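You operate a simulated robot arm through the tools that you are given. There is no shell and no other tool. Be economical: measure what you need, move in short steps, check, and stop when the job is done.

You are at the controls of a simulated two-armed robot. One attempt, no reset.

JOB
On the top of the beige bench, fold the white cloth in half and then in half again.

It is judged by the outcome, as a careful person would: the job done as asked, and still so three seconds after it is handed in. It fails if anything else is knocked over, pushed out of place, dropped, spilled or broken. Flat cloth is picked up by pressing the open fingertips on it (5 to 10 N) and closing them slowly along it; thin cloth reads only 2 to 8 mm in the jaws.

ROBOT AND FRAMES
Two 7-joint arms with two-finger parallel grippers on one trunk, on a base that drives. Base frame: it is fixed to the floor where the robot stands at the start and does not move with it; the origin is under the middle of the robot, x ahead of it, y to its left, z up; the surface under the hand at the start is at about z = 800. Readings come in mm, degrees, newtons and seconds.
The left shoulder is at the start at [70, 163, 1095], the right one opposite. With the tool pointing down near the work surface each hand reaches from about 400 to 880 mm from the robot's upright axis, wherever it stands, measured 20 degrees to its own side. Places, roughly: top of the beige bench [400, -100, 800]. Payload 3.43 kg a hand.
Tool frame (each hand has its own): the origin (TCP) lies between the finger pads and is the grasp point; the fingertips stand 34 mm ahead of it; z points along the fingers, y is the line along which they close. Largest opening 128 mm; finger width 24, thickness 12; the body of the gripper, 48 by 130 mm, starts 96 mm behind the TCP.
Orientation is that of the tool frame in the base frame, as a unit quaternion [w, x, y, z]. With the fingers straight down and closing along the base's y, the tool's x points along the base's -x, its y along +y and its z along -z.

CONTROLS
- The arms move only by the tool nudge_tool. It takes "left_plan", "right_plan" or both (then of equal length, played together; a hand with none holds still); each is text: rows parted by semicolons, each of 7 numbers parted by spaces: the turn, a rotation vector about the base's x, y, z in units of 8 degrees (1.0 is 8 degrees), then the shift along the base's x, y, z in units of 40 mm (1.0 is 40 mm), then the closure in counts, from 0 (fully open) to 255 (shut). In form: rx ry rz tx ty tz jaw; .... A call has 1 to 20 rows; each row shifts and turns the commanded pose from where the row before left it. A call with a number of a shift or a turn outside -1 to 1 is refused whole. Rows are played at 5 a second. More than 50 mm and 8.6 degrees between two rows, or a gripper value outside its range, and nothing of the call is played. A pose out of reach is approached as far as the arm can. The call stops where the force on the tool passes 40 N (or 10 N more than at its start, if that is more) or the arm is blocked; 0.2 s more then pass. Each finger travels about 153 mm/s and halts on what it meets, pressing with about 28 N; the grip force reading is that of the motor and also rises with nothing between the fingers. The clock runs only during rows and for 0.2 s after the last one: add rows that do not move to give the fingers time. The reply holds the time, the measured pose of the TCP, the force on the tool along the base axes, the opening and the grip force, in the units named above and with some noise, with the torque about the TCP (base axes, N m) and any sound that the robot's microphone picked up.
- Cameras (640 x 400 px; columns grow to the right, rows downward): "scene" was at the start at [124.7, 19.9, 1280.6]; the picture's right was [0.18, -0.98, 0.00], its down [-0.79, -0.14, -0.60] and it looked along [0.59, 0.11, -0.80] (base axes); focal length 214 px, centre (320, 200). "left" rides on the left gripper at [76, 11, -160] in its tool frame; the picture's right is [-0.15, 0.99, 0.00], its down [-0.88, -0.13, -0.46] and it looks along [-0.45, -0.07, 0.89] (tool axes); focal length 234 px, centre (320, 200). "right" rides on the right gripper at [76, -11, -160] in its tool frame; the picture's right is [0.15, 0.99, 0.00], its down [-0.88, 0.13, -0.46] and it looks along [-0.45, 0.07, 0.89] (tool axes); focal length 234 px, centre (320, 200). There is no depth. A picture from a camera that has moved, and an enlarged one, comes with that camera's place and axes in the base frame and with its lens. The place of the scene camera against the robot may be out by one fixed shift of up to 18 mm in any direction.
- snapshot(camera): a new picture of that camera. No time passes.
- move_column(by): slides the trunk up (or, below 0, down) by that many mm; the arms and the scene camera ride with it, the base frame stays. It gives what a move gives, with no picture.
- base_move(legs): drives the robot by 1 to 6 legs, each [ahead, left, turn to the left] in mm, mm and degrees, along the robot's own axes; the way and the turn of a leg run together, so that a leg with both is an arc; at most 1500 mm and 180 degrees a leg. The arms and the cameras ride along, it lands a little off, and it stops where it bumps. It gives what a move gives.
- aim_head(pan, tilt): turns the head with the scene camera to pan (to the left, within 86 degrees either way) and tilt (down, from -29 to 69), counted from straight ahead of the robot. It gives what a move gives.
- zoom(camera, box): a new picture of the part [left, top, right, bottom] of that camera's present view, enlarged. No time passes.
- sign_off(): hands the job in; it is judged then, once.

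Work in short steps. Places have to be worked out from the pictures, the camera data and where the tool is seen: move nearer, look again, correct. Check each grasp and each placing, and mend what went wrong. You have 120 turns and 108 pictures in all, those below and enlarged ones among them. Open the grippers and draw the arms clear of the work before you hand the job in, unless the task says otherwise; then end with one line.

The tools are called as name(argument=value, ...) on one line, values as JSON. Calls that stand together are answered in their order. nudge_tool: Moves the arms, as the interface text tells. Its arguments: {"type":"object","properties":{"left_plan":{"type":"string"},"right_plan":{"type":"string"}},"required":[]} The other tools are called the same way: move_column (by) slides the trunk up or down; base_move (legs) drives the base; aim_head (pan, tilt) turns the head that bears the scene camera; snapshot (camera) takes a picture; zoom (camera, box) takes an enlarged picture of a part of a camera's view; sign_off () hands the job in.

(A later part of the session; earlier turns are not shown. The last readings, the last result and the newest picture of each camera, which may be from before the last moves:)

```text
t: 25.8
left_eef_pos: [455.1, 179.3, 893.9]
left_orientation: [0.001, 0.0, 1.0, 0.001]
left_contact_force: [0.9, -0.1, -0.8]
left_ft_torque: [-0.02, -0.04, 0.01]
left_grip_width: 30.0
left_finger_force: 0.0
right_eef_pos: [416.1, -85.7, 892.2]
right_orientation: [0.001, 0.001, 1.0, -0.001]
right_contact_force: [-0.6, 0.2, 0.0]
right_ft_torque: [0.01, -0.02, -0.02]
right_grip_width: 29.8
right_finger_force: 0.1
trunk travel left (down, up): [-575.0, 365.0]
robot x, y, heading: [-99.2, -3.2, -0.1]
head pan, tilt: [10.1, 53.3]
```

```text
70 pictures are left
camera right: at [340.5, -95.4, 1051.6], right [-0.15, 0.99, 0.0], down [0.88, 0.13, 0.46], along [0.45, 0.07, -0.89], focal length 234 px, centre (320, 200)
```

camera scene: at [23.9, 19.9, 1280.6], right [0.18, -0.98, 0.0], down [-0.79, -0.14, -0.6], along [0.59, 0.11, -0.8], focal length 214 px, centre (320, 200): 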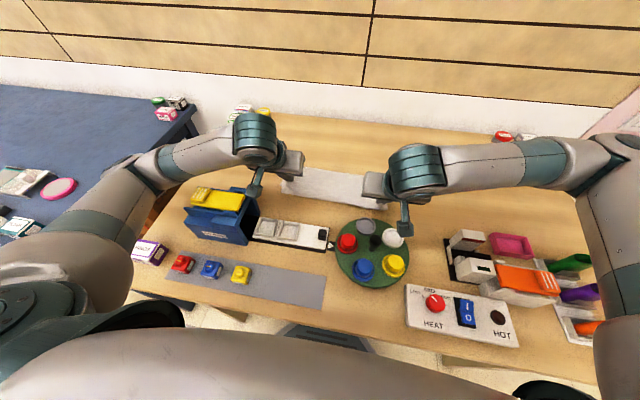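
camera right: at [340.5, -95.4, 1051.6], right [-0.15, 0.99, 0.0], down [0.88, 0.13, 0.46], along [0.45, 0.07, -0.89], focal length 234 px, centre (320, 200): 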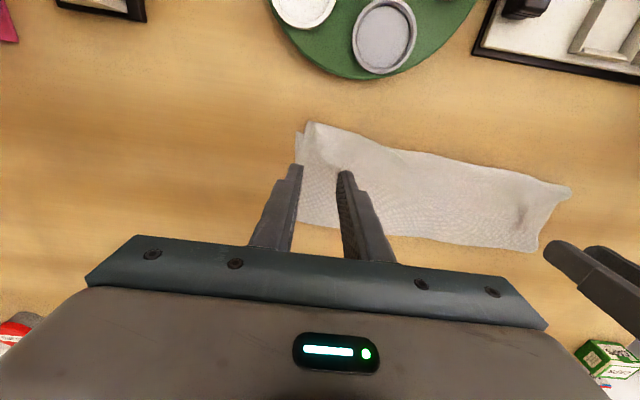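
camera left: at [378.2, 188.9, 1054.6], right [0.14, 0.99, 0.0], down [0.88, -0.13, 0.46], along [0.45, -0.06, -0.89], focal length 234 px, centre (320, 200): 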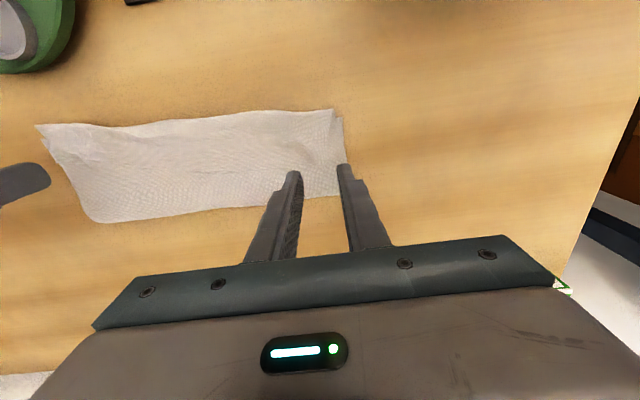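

zoom(camera="left", box=[210, 90, 370, 210])

zoom(camera="right", box=[270, 110, 430, 230])

```text
3.33 times, centred on (290, 150) of left
camera zoom: at [378.2, 188.9, 1054.6], right [0.14, 0.99, 0.0], down [0.88, -0.13, 0.46], along [0.45, -0.06, -0.89], focal length 781 px, centre (420, 367)
```

zoom: 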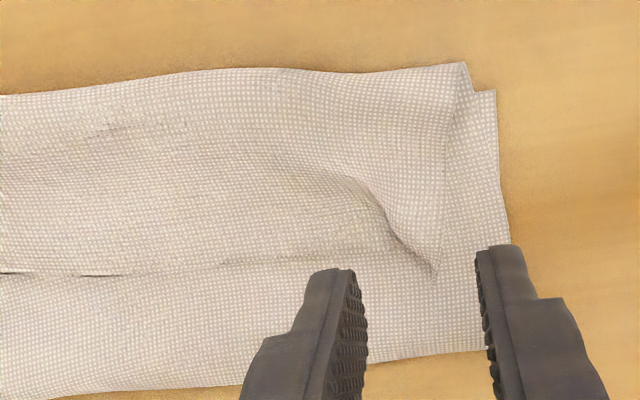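

```text
3.33 times, centred on (350, 170) of right
camera zoom: at [340.5, -95.4, 1051.6], right [-0.15, 0.99, 0.0], down [0.88, 0.13, 0.46], along [0.45, 0.07, -0.89], focal length 781 px, centre (220, 300)
```

zoom: 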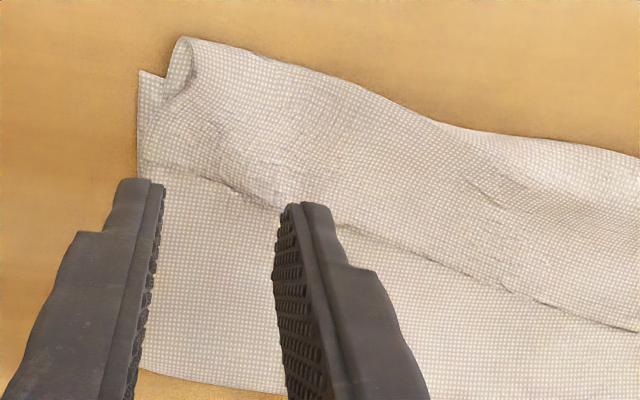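

The flap's corners are clear: A≈(468,182), B≈(419,-106). I move inside those corners and descend to near contact.

nudge_tool(left_plan="0 0 0 0.08 -0.48 -0.4 195; 0 0 0 0 0 -0.5 195; 0 0 0 0 0 -0.35 195; 0 0 0 0 0 -0.05 195; 0 0 0 0 0 0 195", right_plan="0 0 0 -0.17 0.1 -0.4 195; 0 0 0 0 0 -0.5 195; 0 0 0 0 0 -0.3 195; 0 0 0 0 0 -0.05 195; 0 0 0 0 0 0 195")

```text
t: 26.9
left_eef_pos: [459.0, 159.1, 841.5]
left_orientation: [0.0, 0.0, 1.0, 0.0]
left_contact_force: [1.0, 0.2, -0.9]
left_ft_torque: [0.0, -0.02, 0.02]
left_grip_width: 30.2
left_finger_force: 0.0
right_eef_pos: [407.9, -79.3, 842.1]
right_orientation: [-0.001, 0.0, 1.0, 0.0]
right_contact_force: [0.0, 0.6, 0.7]
right_ft_torque: [-0.03, -0.01, 0.0]
right_grip_width: 30.0
right_finger_force: 0.0
trunk travel left (down, up): [-575.0, 365.0]
robot x, y, heading: [-100.4, -2.3, 0.3]
head pan, tilt: [10.1, 53.3]
```

nudge_tool(left_plan="0 0 0 0 0 -0.05 195; 0 0 0 0 0 -0.03 195; 0 0 0 0 0 0 195", right_plan="0 0 0 0 0 -0.05 195; 0 0 0 0 0 -0.03 195; 0 0 0 0 0 0 195")

```text
t: 27.8
left_eef_pos: [458.4, 158.3, 839.9]
left_orientation: [0.0, 0.0, 1.0, 0.0]
left_contact_force: [0.5, 0.3, 0.1]
left_ft_torque: [0.0, 0.01, 0.01]
left_grip_width: 30.1
left_finger_force: 0.0
right_eef_pos: [408.3, -80.3, 838.8]
right_orientation: [-0.001, 0.0, 1.0, 0.0]
right_contact_force: [-0.3, -0.7, -0.2]
right_ft_torque: [-0.01, -0.01, -0.02]
right_grip_width: 30.4
right_finger_force: 0.0
trunk travel left (down, up): [-575.0, 365.0]
robot x, y, heading: [-104.2, 1.6, -0.3]
head pan, tilt: [10.1, 53.3]
```

No contact yet, so I go slightly lower.

nudge_tool(left_plan="0 0 0 0 0 -0.04 195; 0 0 0 0 0 -0.03 195; 0 0 0 0 0 0 195", right_plan="0 0 0 0 0 -0.03 195; 0 0 0 0 0 -0.02 195; 0 0 0 0 0 0 195")

```text
t: 28.6
left_eef_pos: [457.4, 158.2, 837.5]
left_orientation: [0.001, -0.001, 1.0, 0.001]
left_contact_force: [0.8, 0.8, 3.2]
left_ft_torque: [0.04, 0.0, 0.01]
left_grip_width: 30.2
left_finger_force: 0.3
right_eef_pos: [408.6, -79.7, 835.4]
right_orientation: [0.0, 0.0, 1.0, 0.0]
right_contact_force: [-1.1, -0.4, 6.8]
right_ft_torque: [-0.1, -0.01, 0.02]
right_grip_width: 30.0
right_finger_force: 0.0
trunk travel left (down, up): [-575.0, 365.0]
robot x, y, heading: [-98.0, -0.1, -0.2]
head pan, tilt: [10.1, 53.3]
```

Light contact on both. I add a little on the left, close slowly, and lift 30 mm.

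nudge_tool(left_plan="0 0 0 0 0 -0.02 195; 0 0 0 0 0 0 200; 0 0 0 0 0 0 205; 0 0 0 0 0 0 210; 0 0 0 0 0 0 215; 0 0 0 0 0 0 220; 0 0 0 0 0 0 225; 0 0 0 0 0 0 230; 0 0 0 0 0 0 235; 0 0 0 0 0 0 240; 0 0 0 0 0 0 245; 0 0 0 0 0 0 250; 0 0 0 0 0 0 255; 0 0 0 0 0 0 255", right_plan="0 0 0 0 0 -0.0 195; 0 0 0 0 0 0 200; 0 0 0 0 0 0 205; 0 0 0 0 0 0 210; 0 0 0 0 0 0 215; 0 0 0 0 0 0 220; 0 0 0 0 0 0 225; 0 0 0 0 0 0 230; 0 0 0 0 0 0 235; 0 0 0 0 0 0 240; 0 0 0 0 0 0 245; 0 0 0 0 0 0 250; 0 0 0 0 0 0 255; 0 0 0 0 0 0 255")

nudge_tool(left_plan="0 0 0 0 -0.05 0.2 255; 0 0 0 0 0 0.4 255; 0 0 0 0 0 0.4 255; 0 0 0 0 0 0 255", right_plan="0 0 0 0 0.05 0.2 255; 0 0 0 0 0 0.4 255; 0 0 0 0 0 0.4 255; 0 0 0 0 0 0 255")

snapshot(camera="left")

snapshot(camera="right")

```text
t: 31.6
left_eef_pos: [457.5, 158.5, 837.0]
left_orientation: [0.001, -0.001, 1.0, 0.0]
left_contact_force: [-0.5, 0.9, 16.8]
left_ft_torque: [0.18, 0.05, 0.05]
left_grip_width: 1.8
left_finger_force: 27.4
right_eef_pos: [406.3, -80.0, 836.7]
right_orientation: [0.0, 0.0, 1.0, 0.0]
right_contact_force: [-0.4, -0.7, 5.7]
right_ft_torque: [-0.06, 0.01, 0.05]
right_grip_width: 1.7
right_finger_force: 28.0
trunk travel left (down, up): [-575.0, 365.0]
robot x, y, heading: [-100.7, 2.9, -0.0]
head pan, tilt: [10.1, 53.3]
```

```text
t: 32.5
left_eef_pos: [456.6, 157.5, 875.6]
left_orientation: [0.0, 0.0, 1.0, 0.0]
left_contact_force: [-0.1, 0.2, 0.1]
left_ft_torque: [0.03, -0.03, -0.02]
left_grip_width: 1.7
left_finger_force: 28.7
right_eef_pos: [409.1, -78.5, 875.6]
right_orientation: [0.0, 0.0, 1.0, -0.001]
right_contact_force: [0.0, -0.4, 0.8]
right_ft_torque: [0.0, 0.04, -0.03]
right_grip_width: 2.2
right_finger_force: 27.9
trunk travel left (down, up): [-575.0, 365.0]
robot x, y, heading: [-101.7, 1.6, -0.1]
head pan, tilt: [10.1, 53.3]
```

```text
67 pictures are left
camera left: at [381.6, 168.5, 1036.6], right [0.15, 0.99, 0.0], down [0.88, -0.13, 0.46], along [0.45, -0.07, -0.89], focal length 234 px, centre (320, 200)
```

left: 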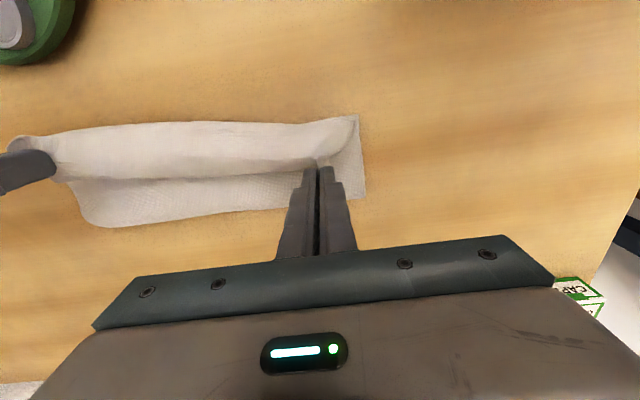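

```text
66 pictures are left
camera right: at [333.9, -89.6, 1034.6], right [-0.15, 0.99, 0.0], down [0.88, 0.13, 0.46], along [0.45, 0.07, -0.89], focal length 234 px, centre (320, 200)
```

right: 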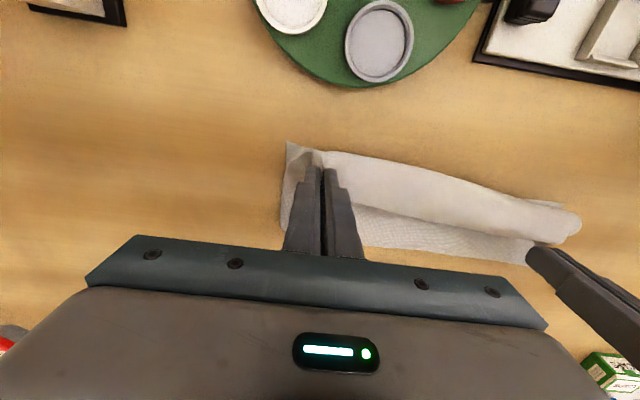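

Both corners are held again and the flap is lifting. I'll raise it and swing back past the middle so the lower half lies flat up to the true mid line.

nudge_tool(left_plan="0 0 0 0.1 0.02 0.8 255; 0 0 0 0.3 0.02 0.7 255; 0 0 0 0.6 0.02 0.2 255; 0 0 0 0.7 0.02 0 255; 0 0 0 0.7 0.02 -0.1 255; 0 0 0 0.6 0.02 -0.1 255; 0 0 0 0.58 0 -0.05 255; 0 0 0 0 0 0 255", right_plan="0 0 0 0.1 0 0.8 255; 0 0 0 0.4 0 0.7 255; 0 0 0 0.7 0 0.2 255; 0 0 0 0.75 0 0 255; 0 0 0 0.75 0 -0.1 255; 0 0 0 0.7 0 -0.1 255; 0 0 0 0.62 0 -0.05 255; 0 0 0 0 0 0 255")

snapshot(camera="left")

snapshot(camera="scene")

```text
t: 34.4
left_eef_pos: [599.5, 163.5, 933.2]
left_orientation: [0.0, -0.001, 1.0, 0.0]
left_contact_force: [-0.1, -1.0, -0.1]
left_ft_torque: [0.0, -0.01, -0.01]
left_grip_width: 1.6
left_finger_force: 28.0
right_eef_pos: [570.0, -77.4, 933.1]
right_orientation: [0.0, -0.001, 1.0, 0.001]
right_contact_force: [-0.1, -0.3, -0.3]
right_ft_torque: [-0.02, 0.01, 0.02]
right_grip_width: 1.9
right_finger_force: 28.0
trunk travel left (down, up): [-575.0, 365.0]
robot x, y, heading: [-100.2, -3.1, 0.0]
head pan, tilt: [10.1, 53.3]
```

```text
65 pictures are left
camera left: at [523.0, 172.6, 1093.4], right [0.15, 0.99, 0.0], down [0.88, -0.13, 0.46], along [0.45, -0.07, -0.89], focal length 234 px, centre (320, 200)
```

left: 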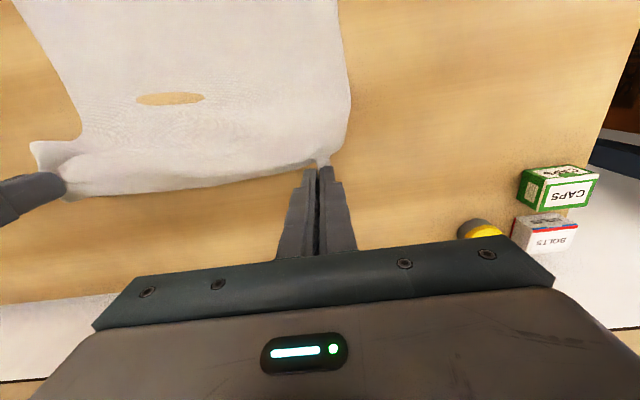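

```text
64 pictures are left
camera scene: at [23.6, 19.9, 1280.7], right [0.18, -0.98, 0.0], down [-0.79, -0.14, -0.6], along [0.59, 0.11, -0.8], focal length 214 px, centre (320, 200)
```

scene: 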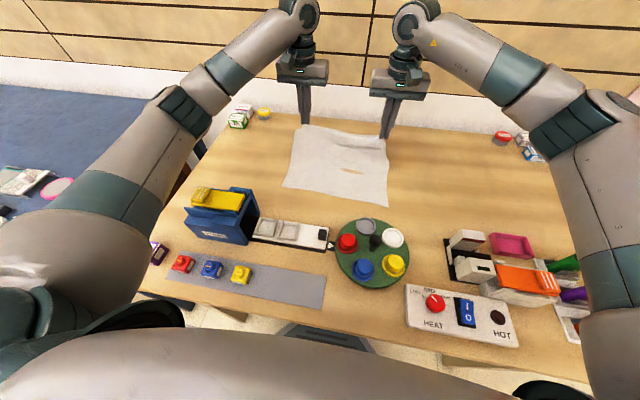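

The sheet is open again and lying flat to mid. I refold along a taut arc: first up to about two-thirds, then look.

nudge_tool(left_plan="0 0 0 -.625 .022 .475 255; 0 -.57 0 -.69 .022 .18 255; 0 -.57 0 -.69 .022 -.094 255; 0 -.57 0 -.69 .022 -.244 255; 0 -.57 0 -.64 .022 -.37 255; 0 -.57 0 -.565 .022 -.47 255; 0 -.57 0 -.465 .022 -.57 255; 0 0 0 0 0 0 255", right_plan="0 0 0 -.625 -.008 .475 255; 0 -.57 0 -.69 -.008 .18 255; 0 -.57 0 -.69 -.008 -.094 255; 0 -.57 0 -.69 -.008 -.244 255; 0 -.57 0 -.64 -.008 -.37 255; 0 -.57 0 -.565 -.008 -.47 255; 0 -.57 0 -.43 -.008 -.57 255; 0 0 0 0 0 0 255")

snapshot(camera="left")

zoom(camera="scene", box=[240, 110, 440, 235])

```text
t: 36.1
left_eef_pos: [426.1, 169.1, 889.8]
left_orientation: [0.237, 0.0, 0.972, -0.001]
left_contact_force: [0.1, -6.1, -0.2]
left_ft_torque: [-0.2, 0.02, 0.01]
left_grip_width: 1.6
left_finger_force: 28.3
right_eef_pos: [395.9, -79.5, 890.0]
right_orientation: [0.237, 0.001, 0.972, 0.0]
right_contact_force: [-0.2, 5.8, -0.5]
right_ft_torque: [0.15, -0.01, 0.15]
right_grip_width: 1.9
right_finger_force: 27.9
trunk travel left (down, up): [-575.0, 365.0]
robot x, y, heading: [-102.6, 0.9, -0.1]
head pan, tilt: [10.1, 53.3]
```

```text
63 pictures are left
camera left: at [285.4, 178.8, 998.1], right [0.13, 0.99, 0.07], down [0.57, -0.13, 0.81], along [0.81, -0.07, -0.58], focal length 234 px, centre (320, 200)
```

left: 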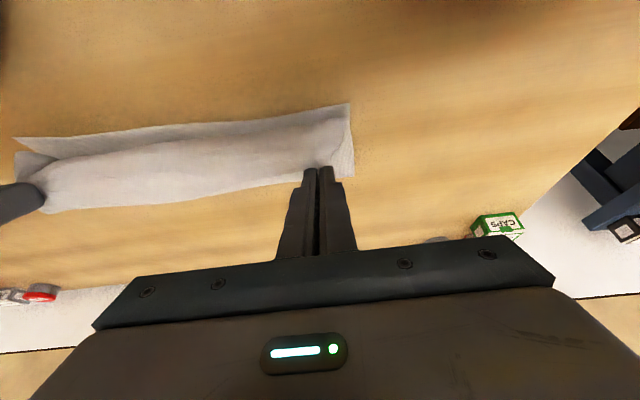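

```text
3.20 times, centred on (340, 172) of scene
camera zoom: at [24.3, 19.5, 1280.6], right [0.18, -0.98, 0.0], down [-0.79, -0.14, -0.6], along [0.59, 0.11, -0.8], focal length 686 px, centre (256, 288)
```

zoom: 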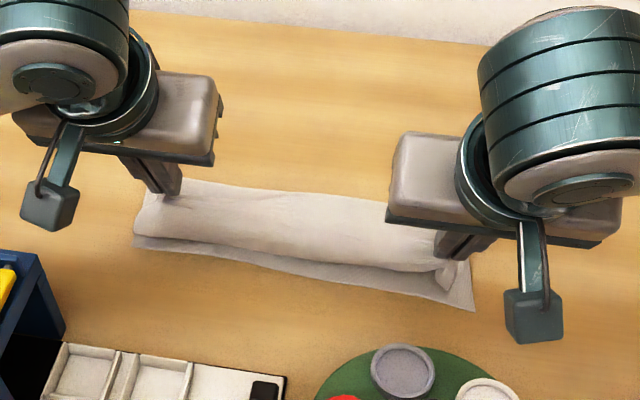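

The stiff sheet leaves the fingers toward -x, so it makes a belly there and the fold line creeps nearer. A pinch closing along x, parallel to the edge, lets the sheet leave along the fingers instead. I'll unfold it back flat and regrasp that way.

nudge_tool(left_plan="0 .57 0 .465 -.022 .57 255; 0 .57 0 .565 -.022 .47 255; 0 .57 0 .64 -.022 .37 255; 0 .57 0 .69 -.022 .244 255; 0 .57 0 .69 -.022 .094 255; 0 .57 0 .69 -.022 -.18 255; 0 0 0 .625 0 -.475 255; 0 0 0 .5 0 -.375 255; 0 0 0 .5 0 -.5 255; 0 0 0 .5 0 -.55 255; 0 0 0 .5 0 -.55 255; 0 0 0 0.1 0.05 -0.2 255; 0 0 0 0.1 0.05 -0.1 255; 0 0 0 0 0 0 255", right_plan="0 .57 0 .43 .008 .57 255; 0 .57 0 .565 .008 .47 255; 0 .57 0 .64 .008 .37 255; 0 .57 0 .69 .008 .244 255; 0 .57 0 .69 .008 .094 255; 0 .57 0 .69 .008 -.18 255; 0 0 0 .625 0 -.475 255; 0 0 0 .5 0 -.375 255; 0 0 0 .5 0 -.5 255; 0 0 0 .5 0 -.55 255; 0 0 0 .5 0 -.55 255; 0 0 0 0.1 -0.05 -0.2 255; 0 0 0 0.1 -0.05 -0.1 255; 0 0 0 0 0 0 255")

snapshot(camera="left")

snapshot(camera="right")

```text
t: 39.1
left_eef_pos: [689.1, 167.1, 841.8]
left_orientation: [-0.001, 0.0, 1.0, 0.0]
left_contact_force: [0.2, -4.0, -0.6]
left_ft_torque: [-0.09, -0.03, 0.05]
left_grip_width: 1.8
left_finger_force: 27.8
right_eef_pos: [656.0, -80.9, 842.2]
right_orientation: [0.0, -0.001, 1.0, 0.001]
right_contact_force: [-1.4, 2.9, 0.3]
right_ft_torque: [0.15, 0.0, 0.03]
right_grip_width: 1.7
right_finger_force: 27.6
trunk travel left (down, up): [-575.0, 365.0]
robot x, y, heading: [-103.7, 0.5, -0.2]
head pan, tilt: [10.1, 53.3]
```

```text
61 pictures are left
camera left: at [612.3, 177.1, 1001.5], right [0.15, 0.99, 0.0], down [0.88, -0.13, 0.46], along [0.45, -0.07, -0.89], focal length 234 px, centre (320, 200)
```

left: 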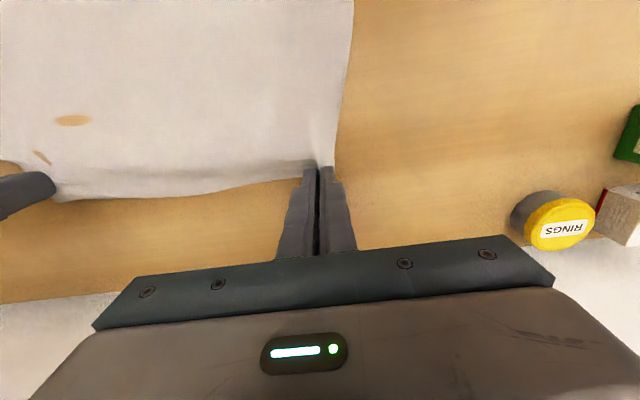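

```text
60 pictures are left
camera right: at [581.6, -91.4, 1002.0], right [-0.15, 0.99, 0.0], down [0.88, 0.13, 0.46], along [0.45, 0.07, -0.89], focal length 234 px, centre (320, 200)
```

right: 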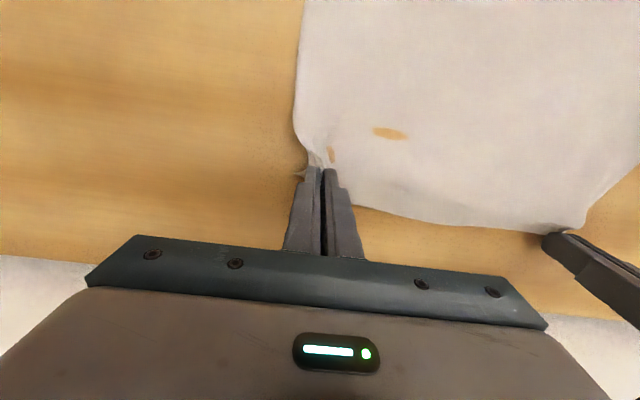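

The cloth is flat again. I lower the last few mm, release, lift, and start turning the hands about z (left -90°, right +90°) so the jaws close along x.

nudge_tool(left_plan="0 0 0 0 0.05 -0.1 255; 0 0 0 0 0 0 240; 0 0 0 0 0 0 220; 0 0 0 0 0 0 200; 0 0 0 0 0 0 190; 0 0 0 0 0 0.5 190; 0 0 0 0 0 1 190; 0 0 0 0 0 1 190; 0 0 -1 0 0 0 195; 0 0 -1 0 0 0 195; 0 0 -1 0 0 0 195; 0 0 -1 0 0 0 195; 0 0 -1 0 0 0 195; 0 0 -1 0 0 0 195; 0 0 0 0 0 0 195", right_plan="0 0 0 0 -0.05 -0.1 255; 0 0 0 0 0 0 240; 0 0 0 0 0 0 220; 0 0 0 0 0 0 200; 0 0 0 0 0 0 190; 0 0 0 0 0 0.5 190; 0 0 0 0 0 1 190; 0 0 0 0 0 1 190; 0 0 1 0 0 0 195; 0 0 1 0 0 0 195; 0 0 1 0 0 0 195; 0 0 1 0 0 0 195; 0 0 1 0 0 0 195; 0 0 1 0 0 0 195; 0 0 0 0 0 0 195")

nudge_tool(left_plan="0 0 -1 0 0 0 195; 0 0 -1 0 0 0 195; 0 0 -1 0 0 0 195; 0 0 -1 0 0 0 195; 0 0 -1 0 0 0 195; 0 0 0 0 0 0 195", right_plan="0 0 1 0 0 0 195; 0 0 1 0 0 0 195; 0 0 1 0 0 0 195; 0 0 1 0 0 0 195; 0 0 1 0 0 0 195; 0 0 0 0 0 0 195")

snapshot(camera="left")

snapshot(camera="right")

snapshot(camera="scene")

```text
t: 42.4
left_eef_pos: [689.4, 168.0, 937.4]
left_orientation: [0.0, 0.407, 0.914, -0.001]
left_contact_force: [-0.2, -0.3, -0.6]
left_ft_torque: [0.01, 0.0, 0.01]
left_grip_width: 30.2
left_finger_force: 0.0
right_eef_pos: [657.7, -85.3, 938.4]
right_orientation: [0.0, -0.309, 0.951, 0.0]
right_contact_force: [0.3, 0.4, 0.4]
right_ft_torque: [0.03, 0.01, 0.03]
right_grip_width: 30.3
right_finger_force: 0.1
right hand out of reach, approached as far as the arm can: row 13, 14
trunk travel left (down, up): [-575.0, 365.0]
robot x, y, heading: [-97.2, -0.1, -0.0]
head pan, tilt: [10.1, 53.3]
```

```text
t: 43.8
left_eef_pos: [689.4, 169.6, 937.0]
left_orientation: [0.0, 0.694, 0.72, 0.0]
left_contact_force: [0.5, 0.9, 0.3]
left_ft_torque: [0.0, 0.01, 0.01]
left_grip_width: 30.1
left_finger_force: 0.1
right_eef_pos: [658.3, -84.1, 938.2]
right_orientation: [0.0, -0.309, 0.951, 0.0]
right_contact_force: [0.1, 0.1, 0.4]
right_ft_torque: [-0.01, -0.01, 0.0]
right_grip_width: 30.2
right_finger_force: 0.0
right hand out of reach, approached as far as the arm can: row 1, 2, 3, 4, 5
trunk travel left (down, up): [-575.0, 365.0]
robot x, y, heading: [-97.5, 0.7, 0.0]
head pan, tilt: [10.1, 53.3]
```

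```text
59 pictures are left
camera left: at [697.6, 244.7, 1098.1], right [0.99, -0.11, 0.0], down [-0.1, -0.88, 0.46], along [-0.05, -0.45, -0.89], focal length 234 px, centre (320, 200)
```

left: 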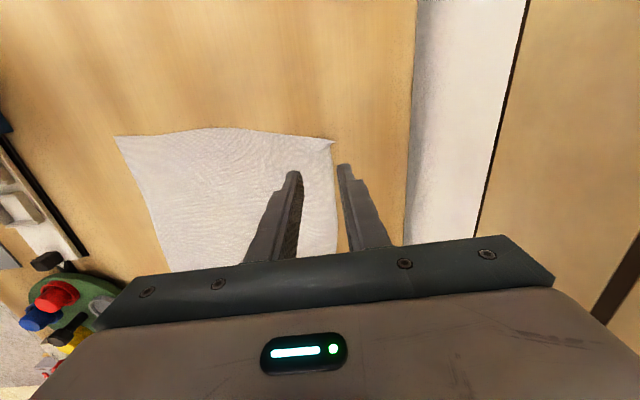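

```text
58 pictures are left
camera right: at [603.7, -137.2, 1098.0], right [-0.7, 0.71, 0.0], down [0.64, 0.62, 0.46], along [0.32, 0.32, -0.89], focal length 234 px, centre (320, 200)
```

right: 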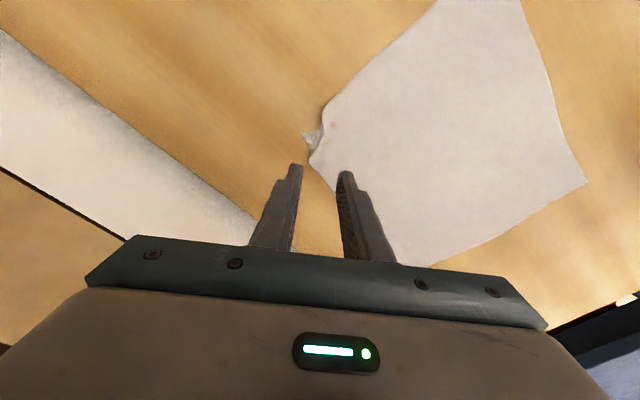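

```text
57 pictures are left
camera scene: at [24.2, 19.9, 1280.6], right [0.18, -0.98, 0.0], down [-0.79, -0.14, -0.6], along [0.59, 0.11, -0.8], focal length 214 px, centre (320, 200)
```

scene: 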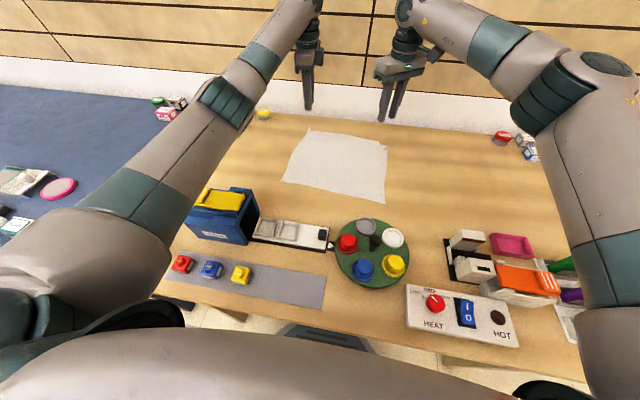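

The left turned, but the right wrist stopped at +36°. I turn the right hand the other way instead.

nudge_tool(right_plan="0 0 -1 0 0 0.3 195; 0 0 -1 0 0 0.2 195; 0 0 -1 0 0 0 195; 0 0 -1 0 0 0 195; 0 0 -1 0 0 0 195; 0 0 -1 0 0 0 195; 0 0 -1 0 0 0 195; 0 0 -1 0 0 0 195; 0 0 -1 0 0 0 195; 0 0 -1 0 0 0 195; 0 0 -1 0 0 0 195; 0 0 -1 0 0 0 195; 0 0 -1 0 0 0 195; 0 0 -1 0 0 0 195; 0 0 -1 0 0 0 195; 0 0 -1 0 0 0 195; 0 0 0 0 0 0 195")

```text
t: 47.4
left_eef_pos: [690.2, 169.7, 939.1]
left_orientation: [0.0, 0.694, 0.72, 0.0]
left_contact_force: [0.6, 0.2, 0.0]
left_ft_torque: [0.01, 0.0, 0.0]
left_grip_width: 30.1
left_finger_force: 0.1
right_eef_pos: [657.5, -84.7, 957.3]
right_orientation: [0.0, 0.72, 0.694, 0.0]
right_contact_force: [0.4, 0.1, 0.0]
right_ft_torque: [-0.02, 0.01, 0.01]
right_grip_width: 30.0
right_finger_force: 0.0
trunk travel left (down, up): [-575.0, 365.0]
robot x, y, heading: [-99.6, -0.5, 0.0]
head pan, tilt: [10.1, 53.3]
```

The right is now turned too, at about -92°. I look again to locate the far corners.

snapshot(camera="right")

zoom(camera="scene", box=[264, 110, 408, 210])

zoom(camera="left", box=[100, 100, 420, 300])

```text
56 pictures are left
camera right: at [649.8, -8.1, 1117.8], right [0.99, 0.11, 0.0], down [0.1, -0.88, 0.46], along [0.05, -0.45, -0.89], focal length 234 px, centre (320, 200)
```

right: 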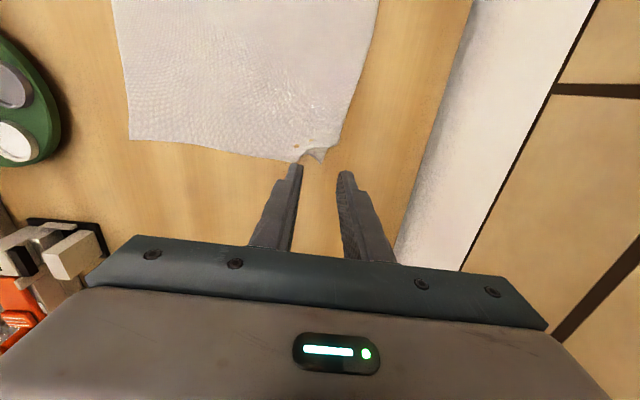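

```text
4.00 times, centred on (336, 160) of scene
camera zoom: at [24.2, 19.9, 1280.6], right [0.18, -0.98, 0.0], down [-0.79, -0.14, -0.6], along [0.59, 0.11, -0.8], focal length 858 px, centre (256, 360)
```

zoom: 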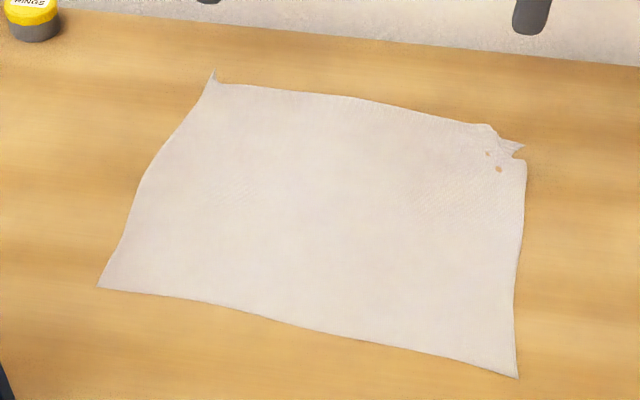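

```text
2.00 times, centred on (260, 200) of left
camera zoom: at [697.5, 244.7, 1098.0], right [0.99, -0.11, 0.0], down [-0.1, -0.88, 0.46], along [-0.05, -0.45, -0.89], focal length 468 px, centre (440, 200)
```

zoom: 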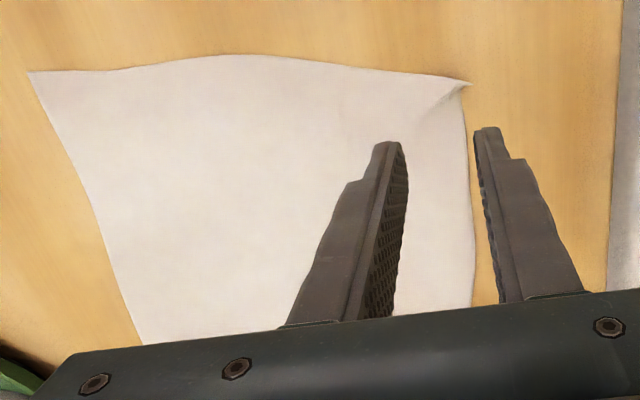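

Edge AB now runs at about x=706 on the left to x=674 on the right, with D≈(437,211) and C≈(402,-105). I place the jaws straddling just inside the edge near each corner and descend.

nudge_tool(left_plan="0 0 0 0.05 -0.37 -0.6 195; 0 0 0 0 0 -0.7 195; 0 0 0 0 0 -0.7 195; 0 0 0 0 0 -0.35 195; 0 0 0 0 0 0 195", right_plan="0 0 0 0.08 -0.25 -0.8 195; 0 0 0 0 0 -0.8 195; 0 0 0 0 0 -0.8 195; 0 0 0 0 0 -0.4 195; 0 0 0 0 0 0 195")

zoom(camera="left", box=[200, 90, 440, 240])

zoom(camera="right", box=[200, 90, 440, 240])

```text
t: 48.5
left_eef_pos: [691.6, 154.7, 844.2]
left_orientation: [0.0, 0.695, 0.719, 0.0]
left_contact_force: [-0.5, 0.4, 0.3]
left_ft_torque: [0.04, 0.0, 0.02]
left_grip_width: 29.6
left_finger_force: 0.1
right_eef_pos: [661.3, -95.4, 846.1]
right_orientation: [0.0, 0.719, 0.695, 0.001]
right_contact_force: [0.2, 0.8, 0.0]
right_ft_torque: [-0.03, -0.02, -0.02]
right_grip_width: 30.1
right_finger_force: 0.0
trunk travel left (down, up): [-575.0, 365.0]
robot x, y, heading: [-104.3, -0.2, 0.2]
head pan, tilt: [10.1, 53.3]
```

```text
2.67 times, centred on (320, 165) of left
camera zoom: at [699.8, 229.7, 1004.1], right [0.99, -0.11, 0.0], down [-0.1, -0.88, 0.46], along [-0.05, -0.45, -0.89], focal length 624 px, centre (320, 293)
```

zoom: 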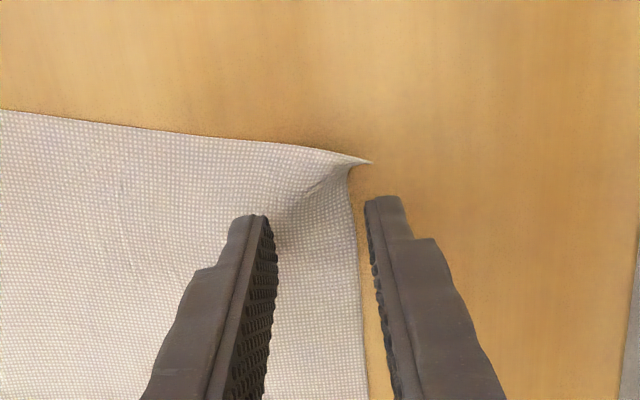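

```text
2.67 times, centred on (320, 165) of right
camera zoom: at [653.1, -18.6, 1005.8], right [0.99, 0.11, 0.0], down [0.1, -0.88, 0.46], along [0.05, -0.45, -0.89], focal length 624 px, centre (320, 293)
```

zoom: 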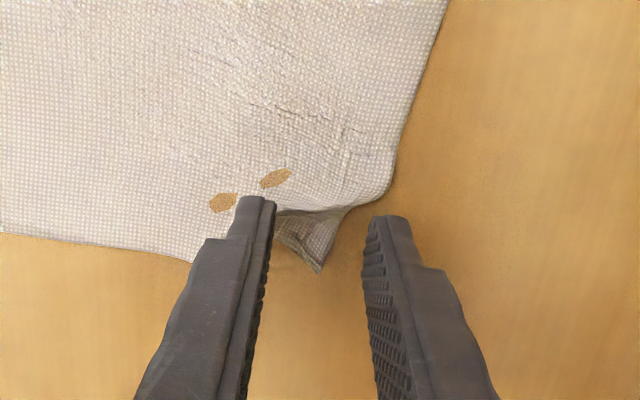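

The left is well placed. The right corner is a bit crumpled, so I shift the right 19 mm inward and 11 mm outward in x, then lower both to contact.

nudge_tool(left_plan="0 0 0 0 0 -0.05 195; 0 0 0 0 0 -0.1 195; 0 0 0 0 0 -0.05 195; 0 0 0 0 0 -0.02 195; 0 0 0 0 0 0 195", right_plan="0 0 0 0.27 0.47 0 195; 0 0 0 0 0 -0.1 195; 0 0 0 0 0 -0.1 195; 0 0 0 0 0 -0.04 195; 0 0 0 0 0 0 195")

```text
t: 49.8
left_eef_pos: [690.8, 152.9, 834.8]
left_orientation: [0.0, 0.695, 0.719, 0.0]
left_contact_force: [0.8, -0.1, 4.5]
left_ft_torque: [0.01, 0.05, 0.03]
left_grip_width: 30.0
left_finger_force: 0.0
right_eef_pos: [672.1, -76.9, 836.6]
right_orientation: [0.0, 0.719, 0.695, 0.0]
right_contact_force: [-0.4, 1.8, 0.3]
right_ft_torque: [0.01, 0.0, -0.02]
right_grip_width: 29.9
right_finger_force: 0.0
trunk travel left (down, up): [-575.0, 365.0]
robot x, y, heading: [-97.1, -0.8, -0.2]
head pan, tilt: [10.1, 53.3]
```

nudge_tool(left_plan="0 0 0 0 0 -0.02 195; 0 0 0 0 0 0 195; 0 0 0 0 0 0 195", right_plan="0 0 0 0 0 -0.04 195; 0 0 0 0 0 -0.02 195; 0 0 0 0 0 0 195")

```text
t: 50.5
left_eef_pos: [692.3, 154.0, 835.7]
left_orientation: [0.001, 0.695, 0.719, 0.0]
left_contact_force: [0.8, -0.3, 8.2]
left_ft_torque: [-0.02, 0.11, 0.03]
left_grip_width: 29.9
left_finger_force: 0.1
right_eef_pos: [670.5, -76.1, 835.5]
right_orientation: [0.0, 0.72, 0.694, 0.0]
right_contact_force: [0.0, 0.1, 4.7]
right_ft_torque: [-0.05, 0.08, 0.0]
right_grip_width: 29.6
right_finger_force: 0.0
trunk travel left (down, up): [-575.0, 365.0]
robot x, y, heading: [-101.2, 1.7, 0.0]
head pan, tilt: [10.1, 53.3]
```

The pressure is right, so I close slowly.

nudge_tool(left_plan="0 0 0 0 0 -0.01 195; 0 0 0 0 0 0 200; 0 0 0 0 0 0 205; 0 0 0 0 0 0 210; 0 0 0 0 0 0 215; 0 0 0 0 0 0 220; 0 0 0 0 0 0 225; 0 0 0 0 0 0 230; 0 0 0 0 0 0 235; 0 0 0 0 0 0 240; 0 0 0 0 0 0 245; 0 0 0 0 0 0 250; 0 0 0 0 0 0 255; 0 0 0 0 0 0 255", right_plan="0 0 0 0 0 -0.02 195; 0 0 0 0 0 0 200; 0 0 0 0 0 0 205; 0 0 0 0 0 0 210; 0 0 0 0 0 0 215; 0 0 0 0 0 0 220; 0 0 0 0 0 0 225; 0 0 0 0 0 0 230; 0 0 0 0 0 0 235; 0 0 0 0 0 0 240; 0 0 0 0 0 0 245; 0 0 0 0 0 0 250; 0 0 0 0 0 0 255; 0 0 0 0 0 0 255")

zoom(camera="left", box=[200, 90, 440, 240])

zoom(camera="right", box=[200, 90, 440, 240])

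```text
t: 53.5
left_eef_pos: [689.4, 153.9, 835.1]
left_orientation: [0.001, 0.694, 0.72, 0.001]
left_contact_force: [0.7, 0.6, 7.8]
left_ft_torque: [-0.01, 0.0, 0.05]
left_grip_width: 1.8
left_finger_force: 27.8
right_eef_pos: [670.0, -75.8, 834.8]
right_orientation: [0.001, 0.72, 0.694, 0.001]
right_contact_force: [-1.7, -0.2, 11.8]
right_ft_torque: [-0.13, 0.11, -0.01]
right_grip_width: 0.0
right_finger_force: 27.9
trunk travel left (down, up): [-575.0, 365.0]
robot x, y, heading: [-101.1, -1.9, -0.3]
head pan, tilt: [10.1, 53.3]
```

```text
2.67 times, centred on (320, 165) of left
camera zoom: at [697.7, 229.1, 995.7], right [0.99, -0.11, 0.0], down [-0.1, -0.88, 0.46], along [-0.05, -0.45, -0.89], focal length 624 px, centre (320, 293)
```

zoom: 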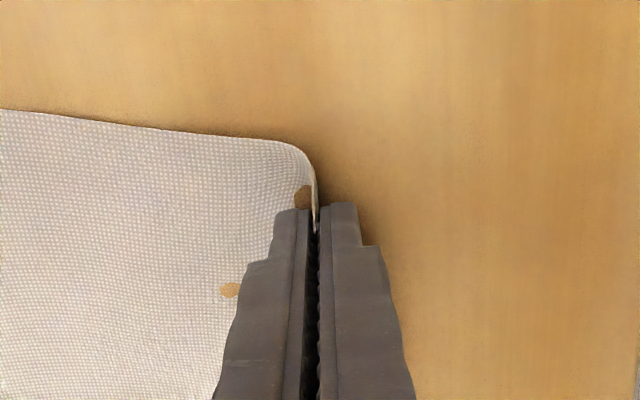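

```text
2.67 times, centred on (320, 165) of right
camera zoom: at [661.8, 0.8, 995.4], right [0.99, 0.11, 0.0], down [0.1, -0.88, 0.46], along [0.05, -0.45, -0.89], focal length 624 px, centre (320, 293)
```

zoom: 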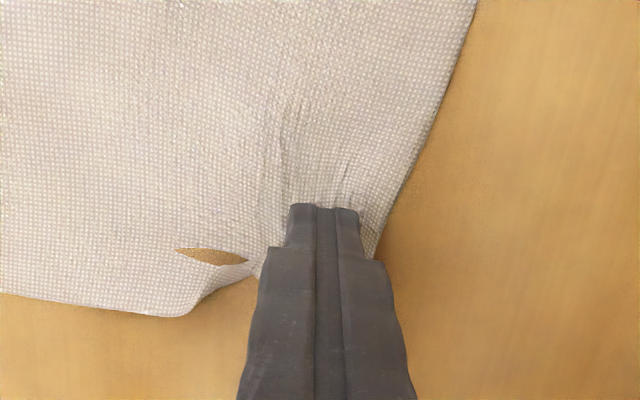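

The left grasp is ideal, with the edge standing up between the pads. The right slipped (0 mm), so I reopen it, shift 5 mm toward the edge, and press harder.

nudge_tool(right_plan="0 0 0 0 0 0.25 255; 0 0 0 0.1 0.15 0 195; 0 0 0 0 0 0 195; 0 0 0 0 0 -0.15 195; 0 0 0 0 0 -0.1 195; 0 0 0 0 0 -0.04 195; 0 0 0 0 0 0 195")

zoom(camera="right", box=[200, 90, 440, 240])

```text
t: 55.1
left_eef_pos: [690.6, 152.4, 834.1]
left_orientation: [0.001, 0.695, 0.719, 0.001]
left_contact_force: [2.3, 0.3, 8.5]
left_ft_torque: [-0.02, -0.02, 0.01]
left_grip_width: 2.0
left_finger_force: 28.2
right_eef_pos: [673.9, -70.3, 834.8]
right_orientation: [0.001, 0.719, 0.694, 0.002]
right_contact_force: [-0.5, -3.6, 16.2]
right_ft_torque: [-0.07, 0.07, 0.02]
right_grip_width: 29.9
right_finger_force: 0.0
trunk travel left (down, up): [-575.0, 365.0]
robot x, y, heading: [-97.9, -0.4, 0.1]
head pan, tilt: [10.1, 53.3]
```

```text
2.67 times, centred on (320, 165) of right
camera zoom: at [666.1, 5.8, 995.0], right [0.99, 0.11, 0.0], down [0.1, -0.88, 0.46], along [0.05, -0.45, -0.89], focal length 624 px, centre (320, 293)
```

zoom: 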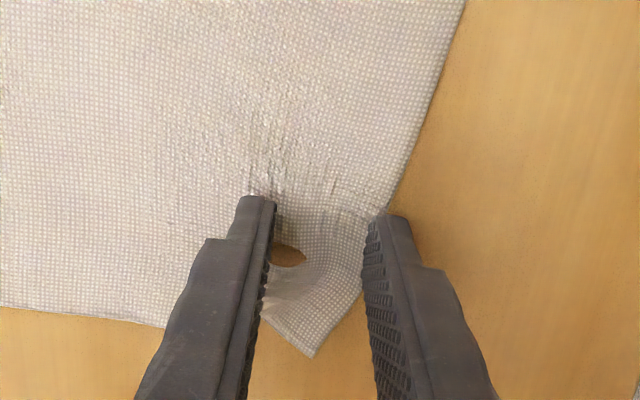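

Pressure is 16 N with the cloth between the tips, so I close slowly.

nudge_tool(right_plan="0 0 0 0 0 0.01 195; 0 0 0 0 0 0 200; 0 0 0 0 0 0 205; 0 0 0 0 0 0 210; 0 0 0 0 0 0 215; 0 0 0 0 0 0 220; 0 0 0 0 0 0 225; 0 0 0 0 0 0 230; 0 0 0 0 0 0 235; 0 0 0 0 0 0 240; 0 0 0 0 0 0 245; 0 0 0 0 0 0 250; 0 0 0 0 0 0 255; 0 0 0 0 0 0 255")

zoom(camera="right", box=[200, 90, 440, 240])

```text
t: 58.1
left_eef_pos: [689.5, 153.5, 836.0]
left_orientation: [0.001, 0.694, 0.72, 0.0]
left_contact_force: [0.4, -0.9, 0.4]
left_ft_torque: [-0.03, 0.0, 0.05]
left_grip_width: 1.9
left_finger_force: 28.0
right_eef_pos: [674.4, -70.1, 835.9]
right_orientation: [0.001, 0.72, 0.694, 0.002]
right_contact_force: [-2.7, 1.5, 21.9]
right_ft_torque: [0.08, 0.05, 0.05]
right_grip_width: 1.8
right_finger_force: 27.8
trunk travel left (down, up): [-575.0, 365.0]
robot x, y, heading: [-101.7, 3.2, -0.1]
head pan, tilt: [10.1, 53.3]
```

```text
2.67 times, centred on (320, 165) of right
camera zoom: at [665.4, 6.7, 995.0], right [0.99, 0.11, 0.0], down [0.1, -0.88, 0.46], along [0.05, -0.45, -0.89], focal length 624 px, centre (320, 293)
```

zoom: 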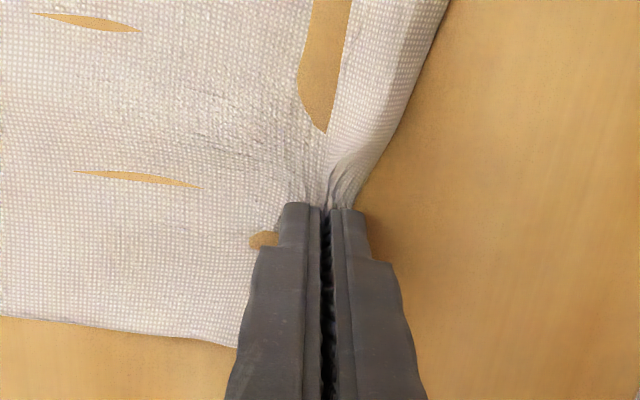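

Both hands now hold the edge with the pads parallel to it. I lift along the arc up to the apex and check.

nudge_tool(left_plan="0 0 0 -.075 .04 .8 255; 0 0 0 -.325 .04 .75 255; 0 0 0 -.3 .04 .45 255; 0 0 0 -.375 .04 .375 255; 0 0 0 -.45 .05 .3 255; 0 0 0 -.5 .05 .25 255; 0 0 0 -.5 .05 .125 255; 0 0 0 -.55 .05 .05 255; 0 0 0 0 0 0 255", right_plan="0 0 0 -.078 0 .8 255; 0 0 0 -.337 0 .75 255; 0 0 0 -.31 0 .47 255; 0 0 0 -.388 0 .4 255; 0 0 0 -.466 0 .32 255; 0 0 0 -.52 0 .27 255; 0 0 0 -.52 0 .125 255; 0 0 0 -.57 0 .05 255; 0 0 0 0 0 0 255")

snapshot(camera="left")

snapshot(camera="right")

zoom(camera="scene", box=[240, 90, 440, 215])

```text
t: 60.1
left_eef_pos: [569.2, 167.9, 958.7]
left_orientation: [0.0, 0.694, 0.72, -0.001]
left_contact_force: [0.7, -1.1, -0.5]
left_ft_torque: [-0.06, -0.02, 0.03]
left_grip_width: 1.9
left_finger_force: 28.0
right_eef_pos: [547.9, -68.2, 959.3]
right_orientation: [0.0, 0.719, 0.695, 0.0]
right_contact_force: [0.9, 0.4, -0.1]
right_ft_torque: [0.01, 0.05, 0.0]
right_grip_width: 1.4
right_finger_force: 28.0
trunk travel left (down, up): [-575.0, 365.0]
robot x, y, heading: [-99.2, -0.8, -0.0]
head pan, tilt: [10.1, 53.3]
```

```text
47 pictures are left
camera left: at [577.1, 243.5, 1117.6], right [0.99, -0.11, 0.0], down [-0.1, -0.88, 0.46], along [-0.05, -0.45, -0.89], focal length 234 px, centre (320, 200)
```

left: 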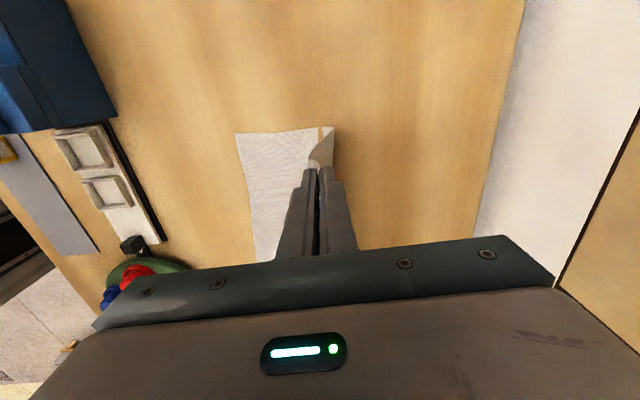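

```text
46 pictures are left
camera right: at [540.4, 7.9, 1118.9], right [0.99, 0.11, 0.0], down [0.1, -0.88, 0.46], along [0.05, -0.45, -0.89], focal length 234 px, centre (320, 200)
```

right: 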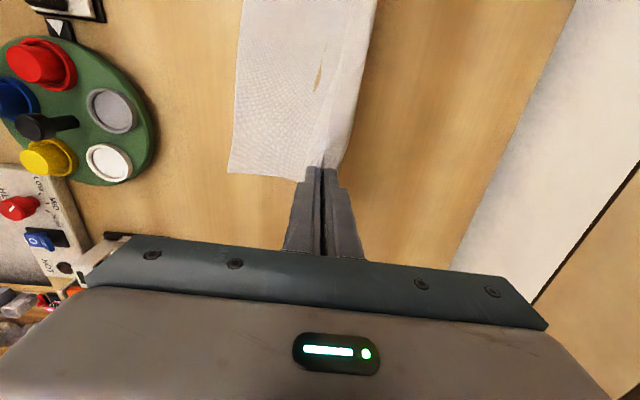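

```text
3.20 times, centred on (340, 152) of scene
camera zoom: at [24.9, 19.7, 1280.5], right [0.18, -0.98, 0.0], down [-0.79, -0.14, -0.6], along [0.59, 0.11, -0.8], focal length 686 px, centre (256, 352)
```

zoom: 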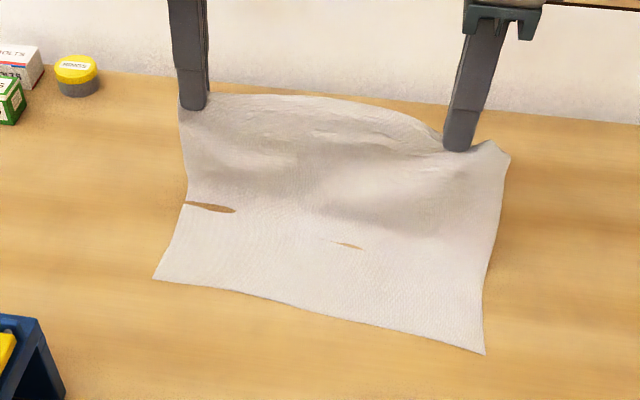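

This is what I wanted: the sheet hangs straight and the bend line is at the mid (~x=563). I continue the arc slowly, tilting the fingers forward.

nudge_tool(left_plan="0 -.28 0 -.31 .027 -.027 255; 0 -.28 0 -.31 .027 -.027 255; 0 -.28 0 -.283 .027 -.067 255; 0 -.28 0 -.283 .027 -.067 255; 0 -.28 0 -.283 .027 -.132 255; 0 -.28 0 -.283 .027 -.132 255; 0 -.28 0 -.258 .027 -.16 255; 0 -.28 0 -.258 .027 -.16 255; 0 -.28 0 -.219 .027 -.2 255; 0 -.28 0 -.219 .027 -.2 255; 0 -.28 0 -.18 .027 -.239 255; 0 -.28 0 -.18 .027 -.239 255; 0 -.28 0 -.155 .027 -.265 255; 0 -.28 0 -.155 .027 -.265 255; 0 0 0 0 0 0 255", right_plan="0 -.28 0 -.32 0 -.027 255; 0 -.28 0 -.32 0 -.027 255; 0 -.28 0 -.293 0 -.067 255; 0 -.28 0 -.293 0 -.067 255; 0 -.28 0 -.293 0 -.132 255; 0 -.28 0 -.293 0 -.132 255; 0 -.28 0 -.267 0 -.16 255; 0 -.28 0 -.267 0 -.16 255; 0 -.28 0 -.227 0 -.2 255; 0 -.28 0 -.227 0 -.2 255; 0 -.28 0 -.187 0 -.239 255; 0 -.28 0 -.187 0 -.239 255; 0 -.28 0 -.16 0 -.265 255; 0 -.28 0 -.16 0 -.265 255; 0 0 0 0 0 0 255")

snapshot(camera="left")

snapshot(camera="right")

zoom(camera="scene", box=[240, 110, 440, 235])

```text
t: 63.4
left_eef_pos: [432.8, 182.8, 871.5]
left_orientation: [0.195, 0.669, 0.692, 0.188]
left_contact_force: [-0.8, -9.1, 0.5]
left_ft_torque: [-0.24, 0.04, -0.16]
left_grip_width: 1.9
left_finger_force: 28.2
right_eef_pos: [408.5, -70.4, 872.2]
right_orientation: [0.188, 0.692, 0.67, 0.195]
right_contact_force: [1.4, 8.2, -0.1]
right_ft_torque: [0.24, 0.01, 0.17]
right_grip_width: 1.5
right_finger_force: 28.0
trunk travel left (down, up): [-575.0, 365.0]
robot x, y, heading: [-99.7, -2.1, -0.2]
head pan, tilt: [10.1, 53.3]
```

```text
44 pictures are left
camera left: at [356.4, 258.1, 1012.1], right [0.85, -0.11, 0.52], down [-0.32, -0.88, 0.34], along [0.42, -0.45, -0.79], focal length 234 px, centre (320, 200)
```

left: 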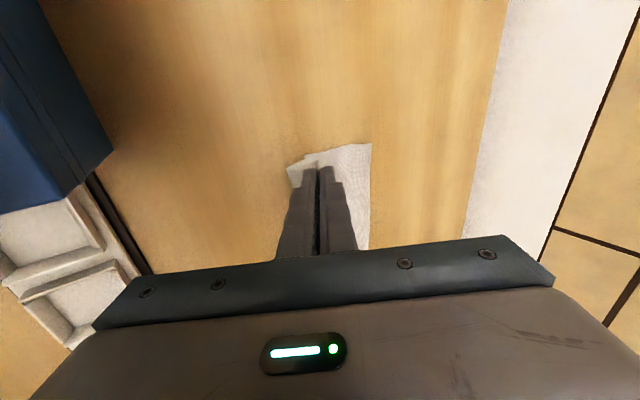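

```text
43 pictures are left
camera right: at [319.2, 6.5, 1004.7], right [0.85, 0.11, 0.52], down [-0.15, -0.88, 0.44], along [0.51, -0.45, -0.73], focal length 234 px, centre (320, 200)
```

right: 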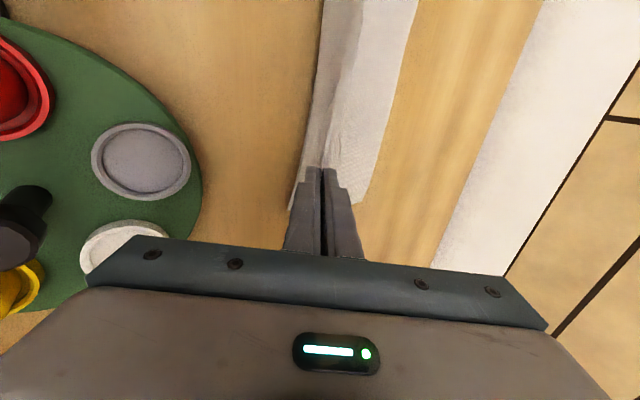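

```text
3.20 times, centred on (340, 172) of scene
camera zoom: at [24.2, 19.7, 1280.6], right [0.18, -0.98, 0.0], down [-0.79, -0.14, -0.6], along [0.59, 0.11, -0.8], focal length 686 px, centre (256, 288)
```

zoom: 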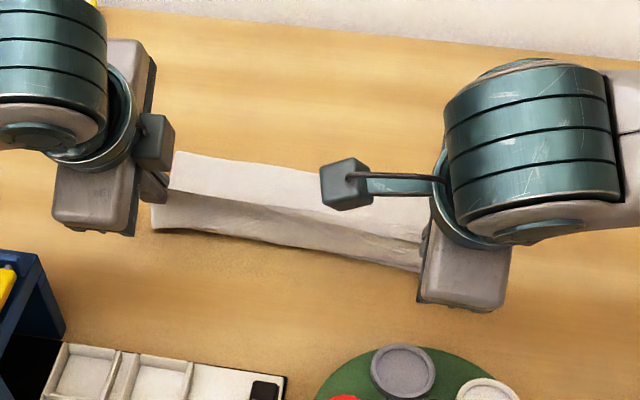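

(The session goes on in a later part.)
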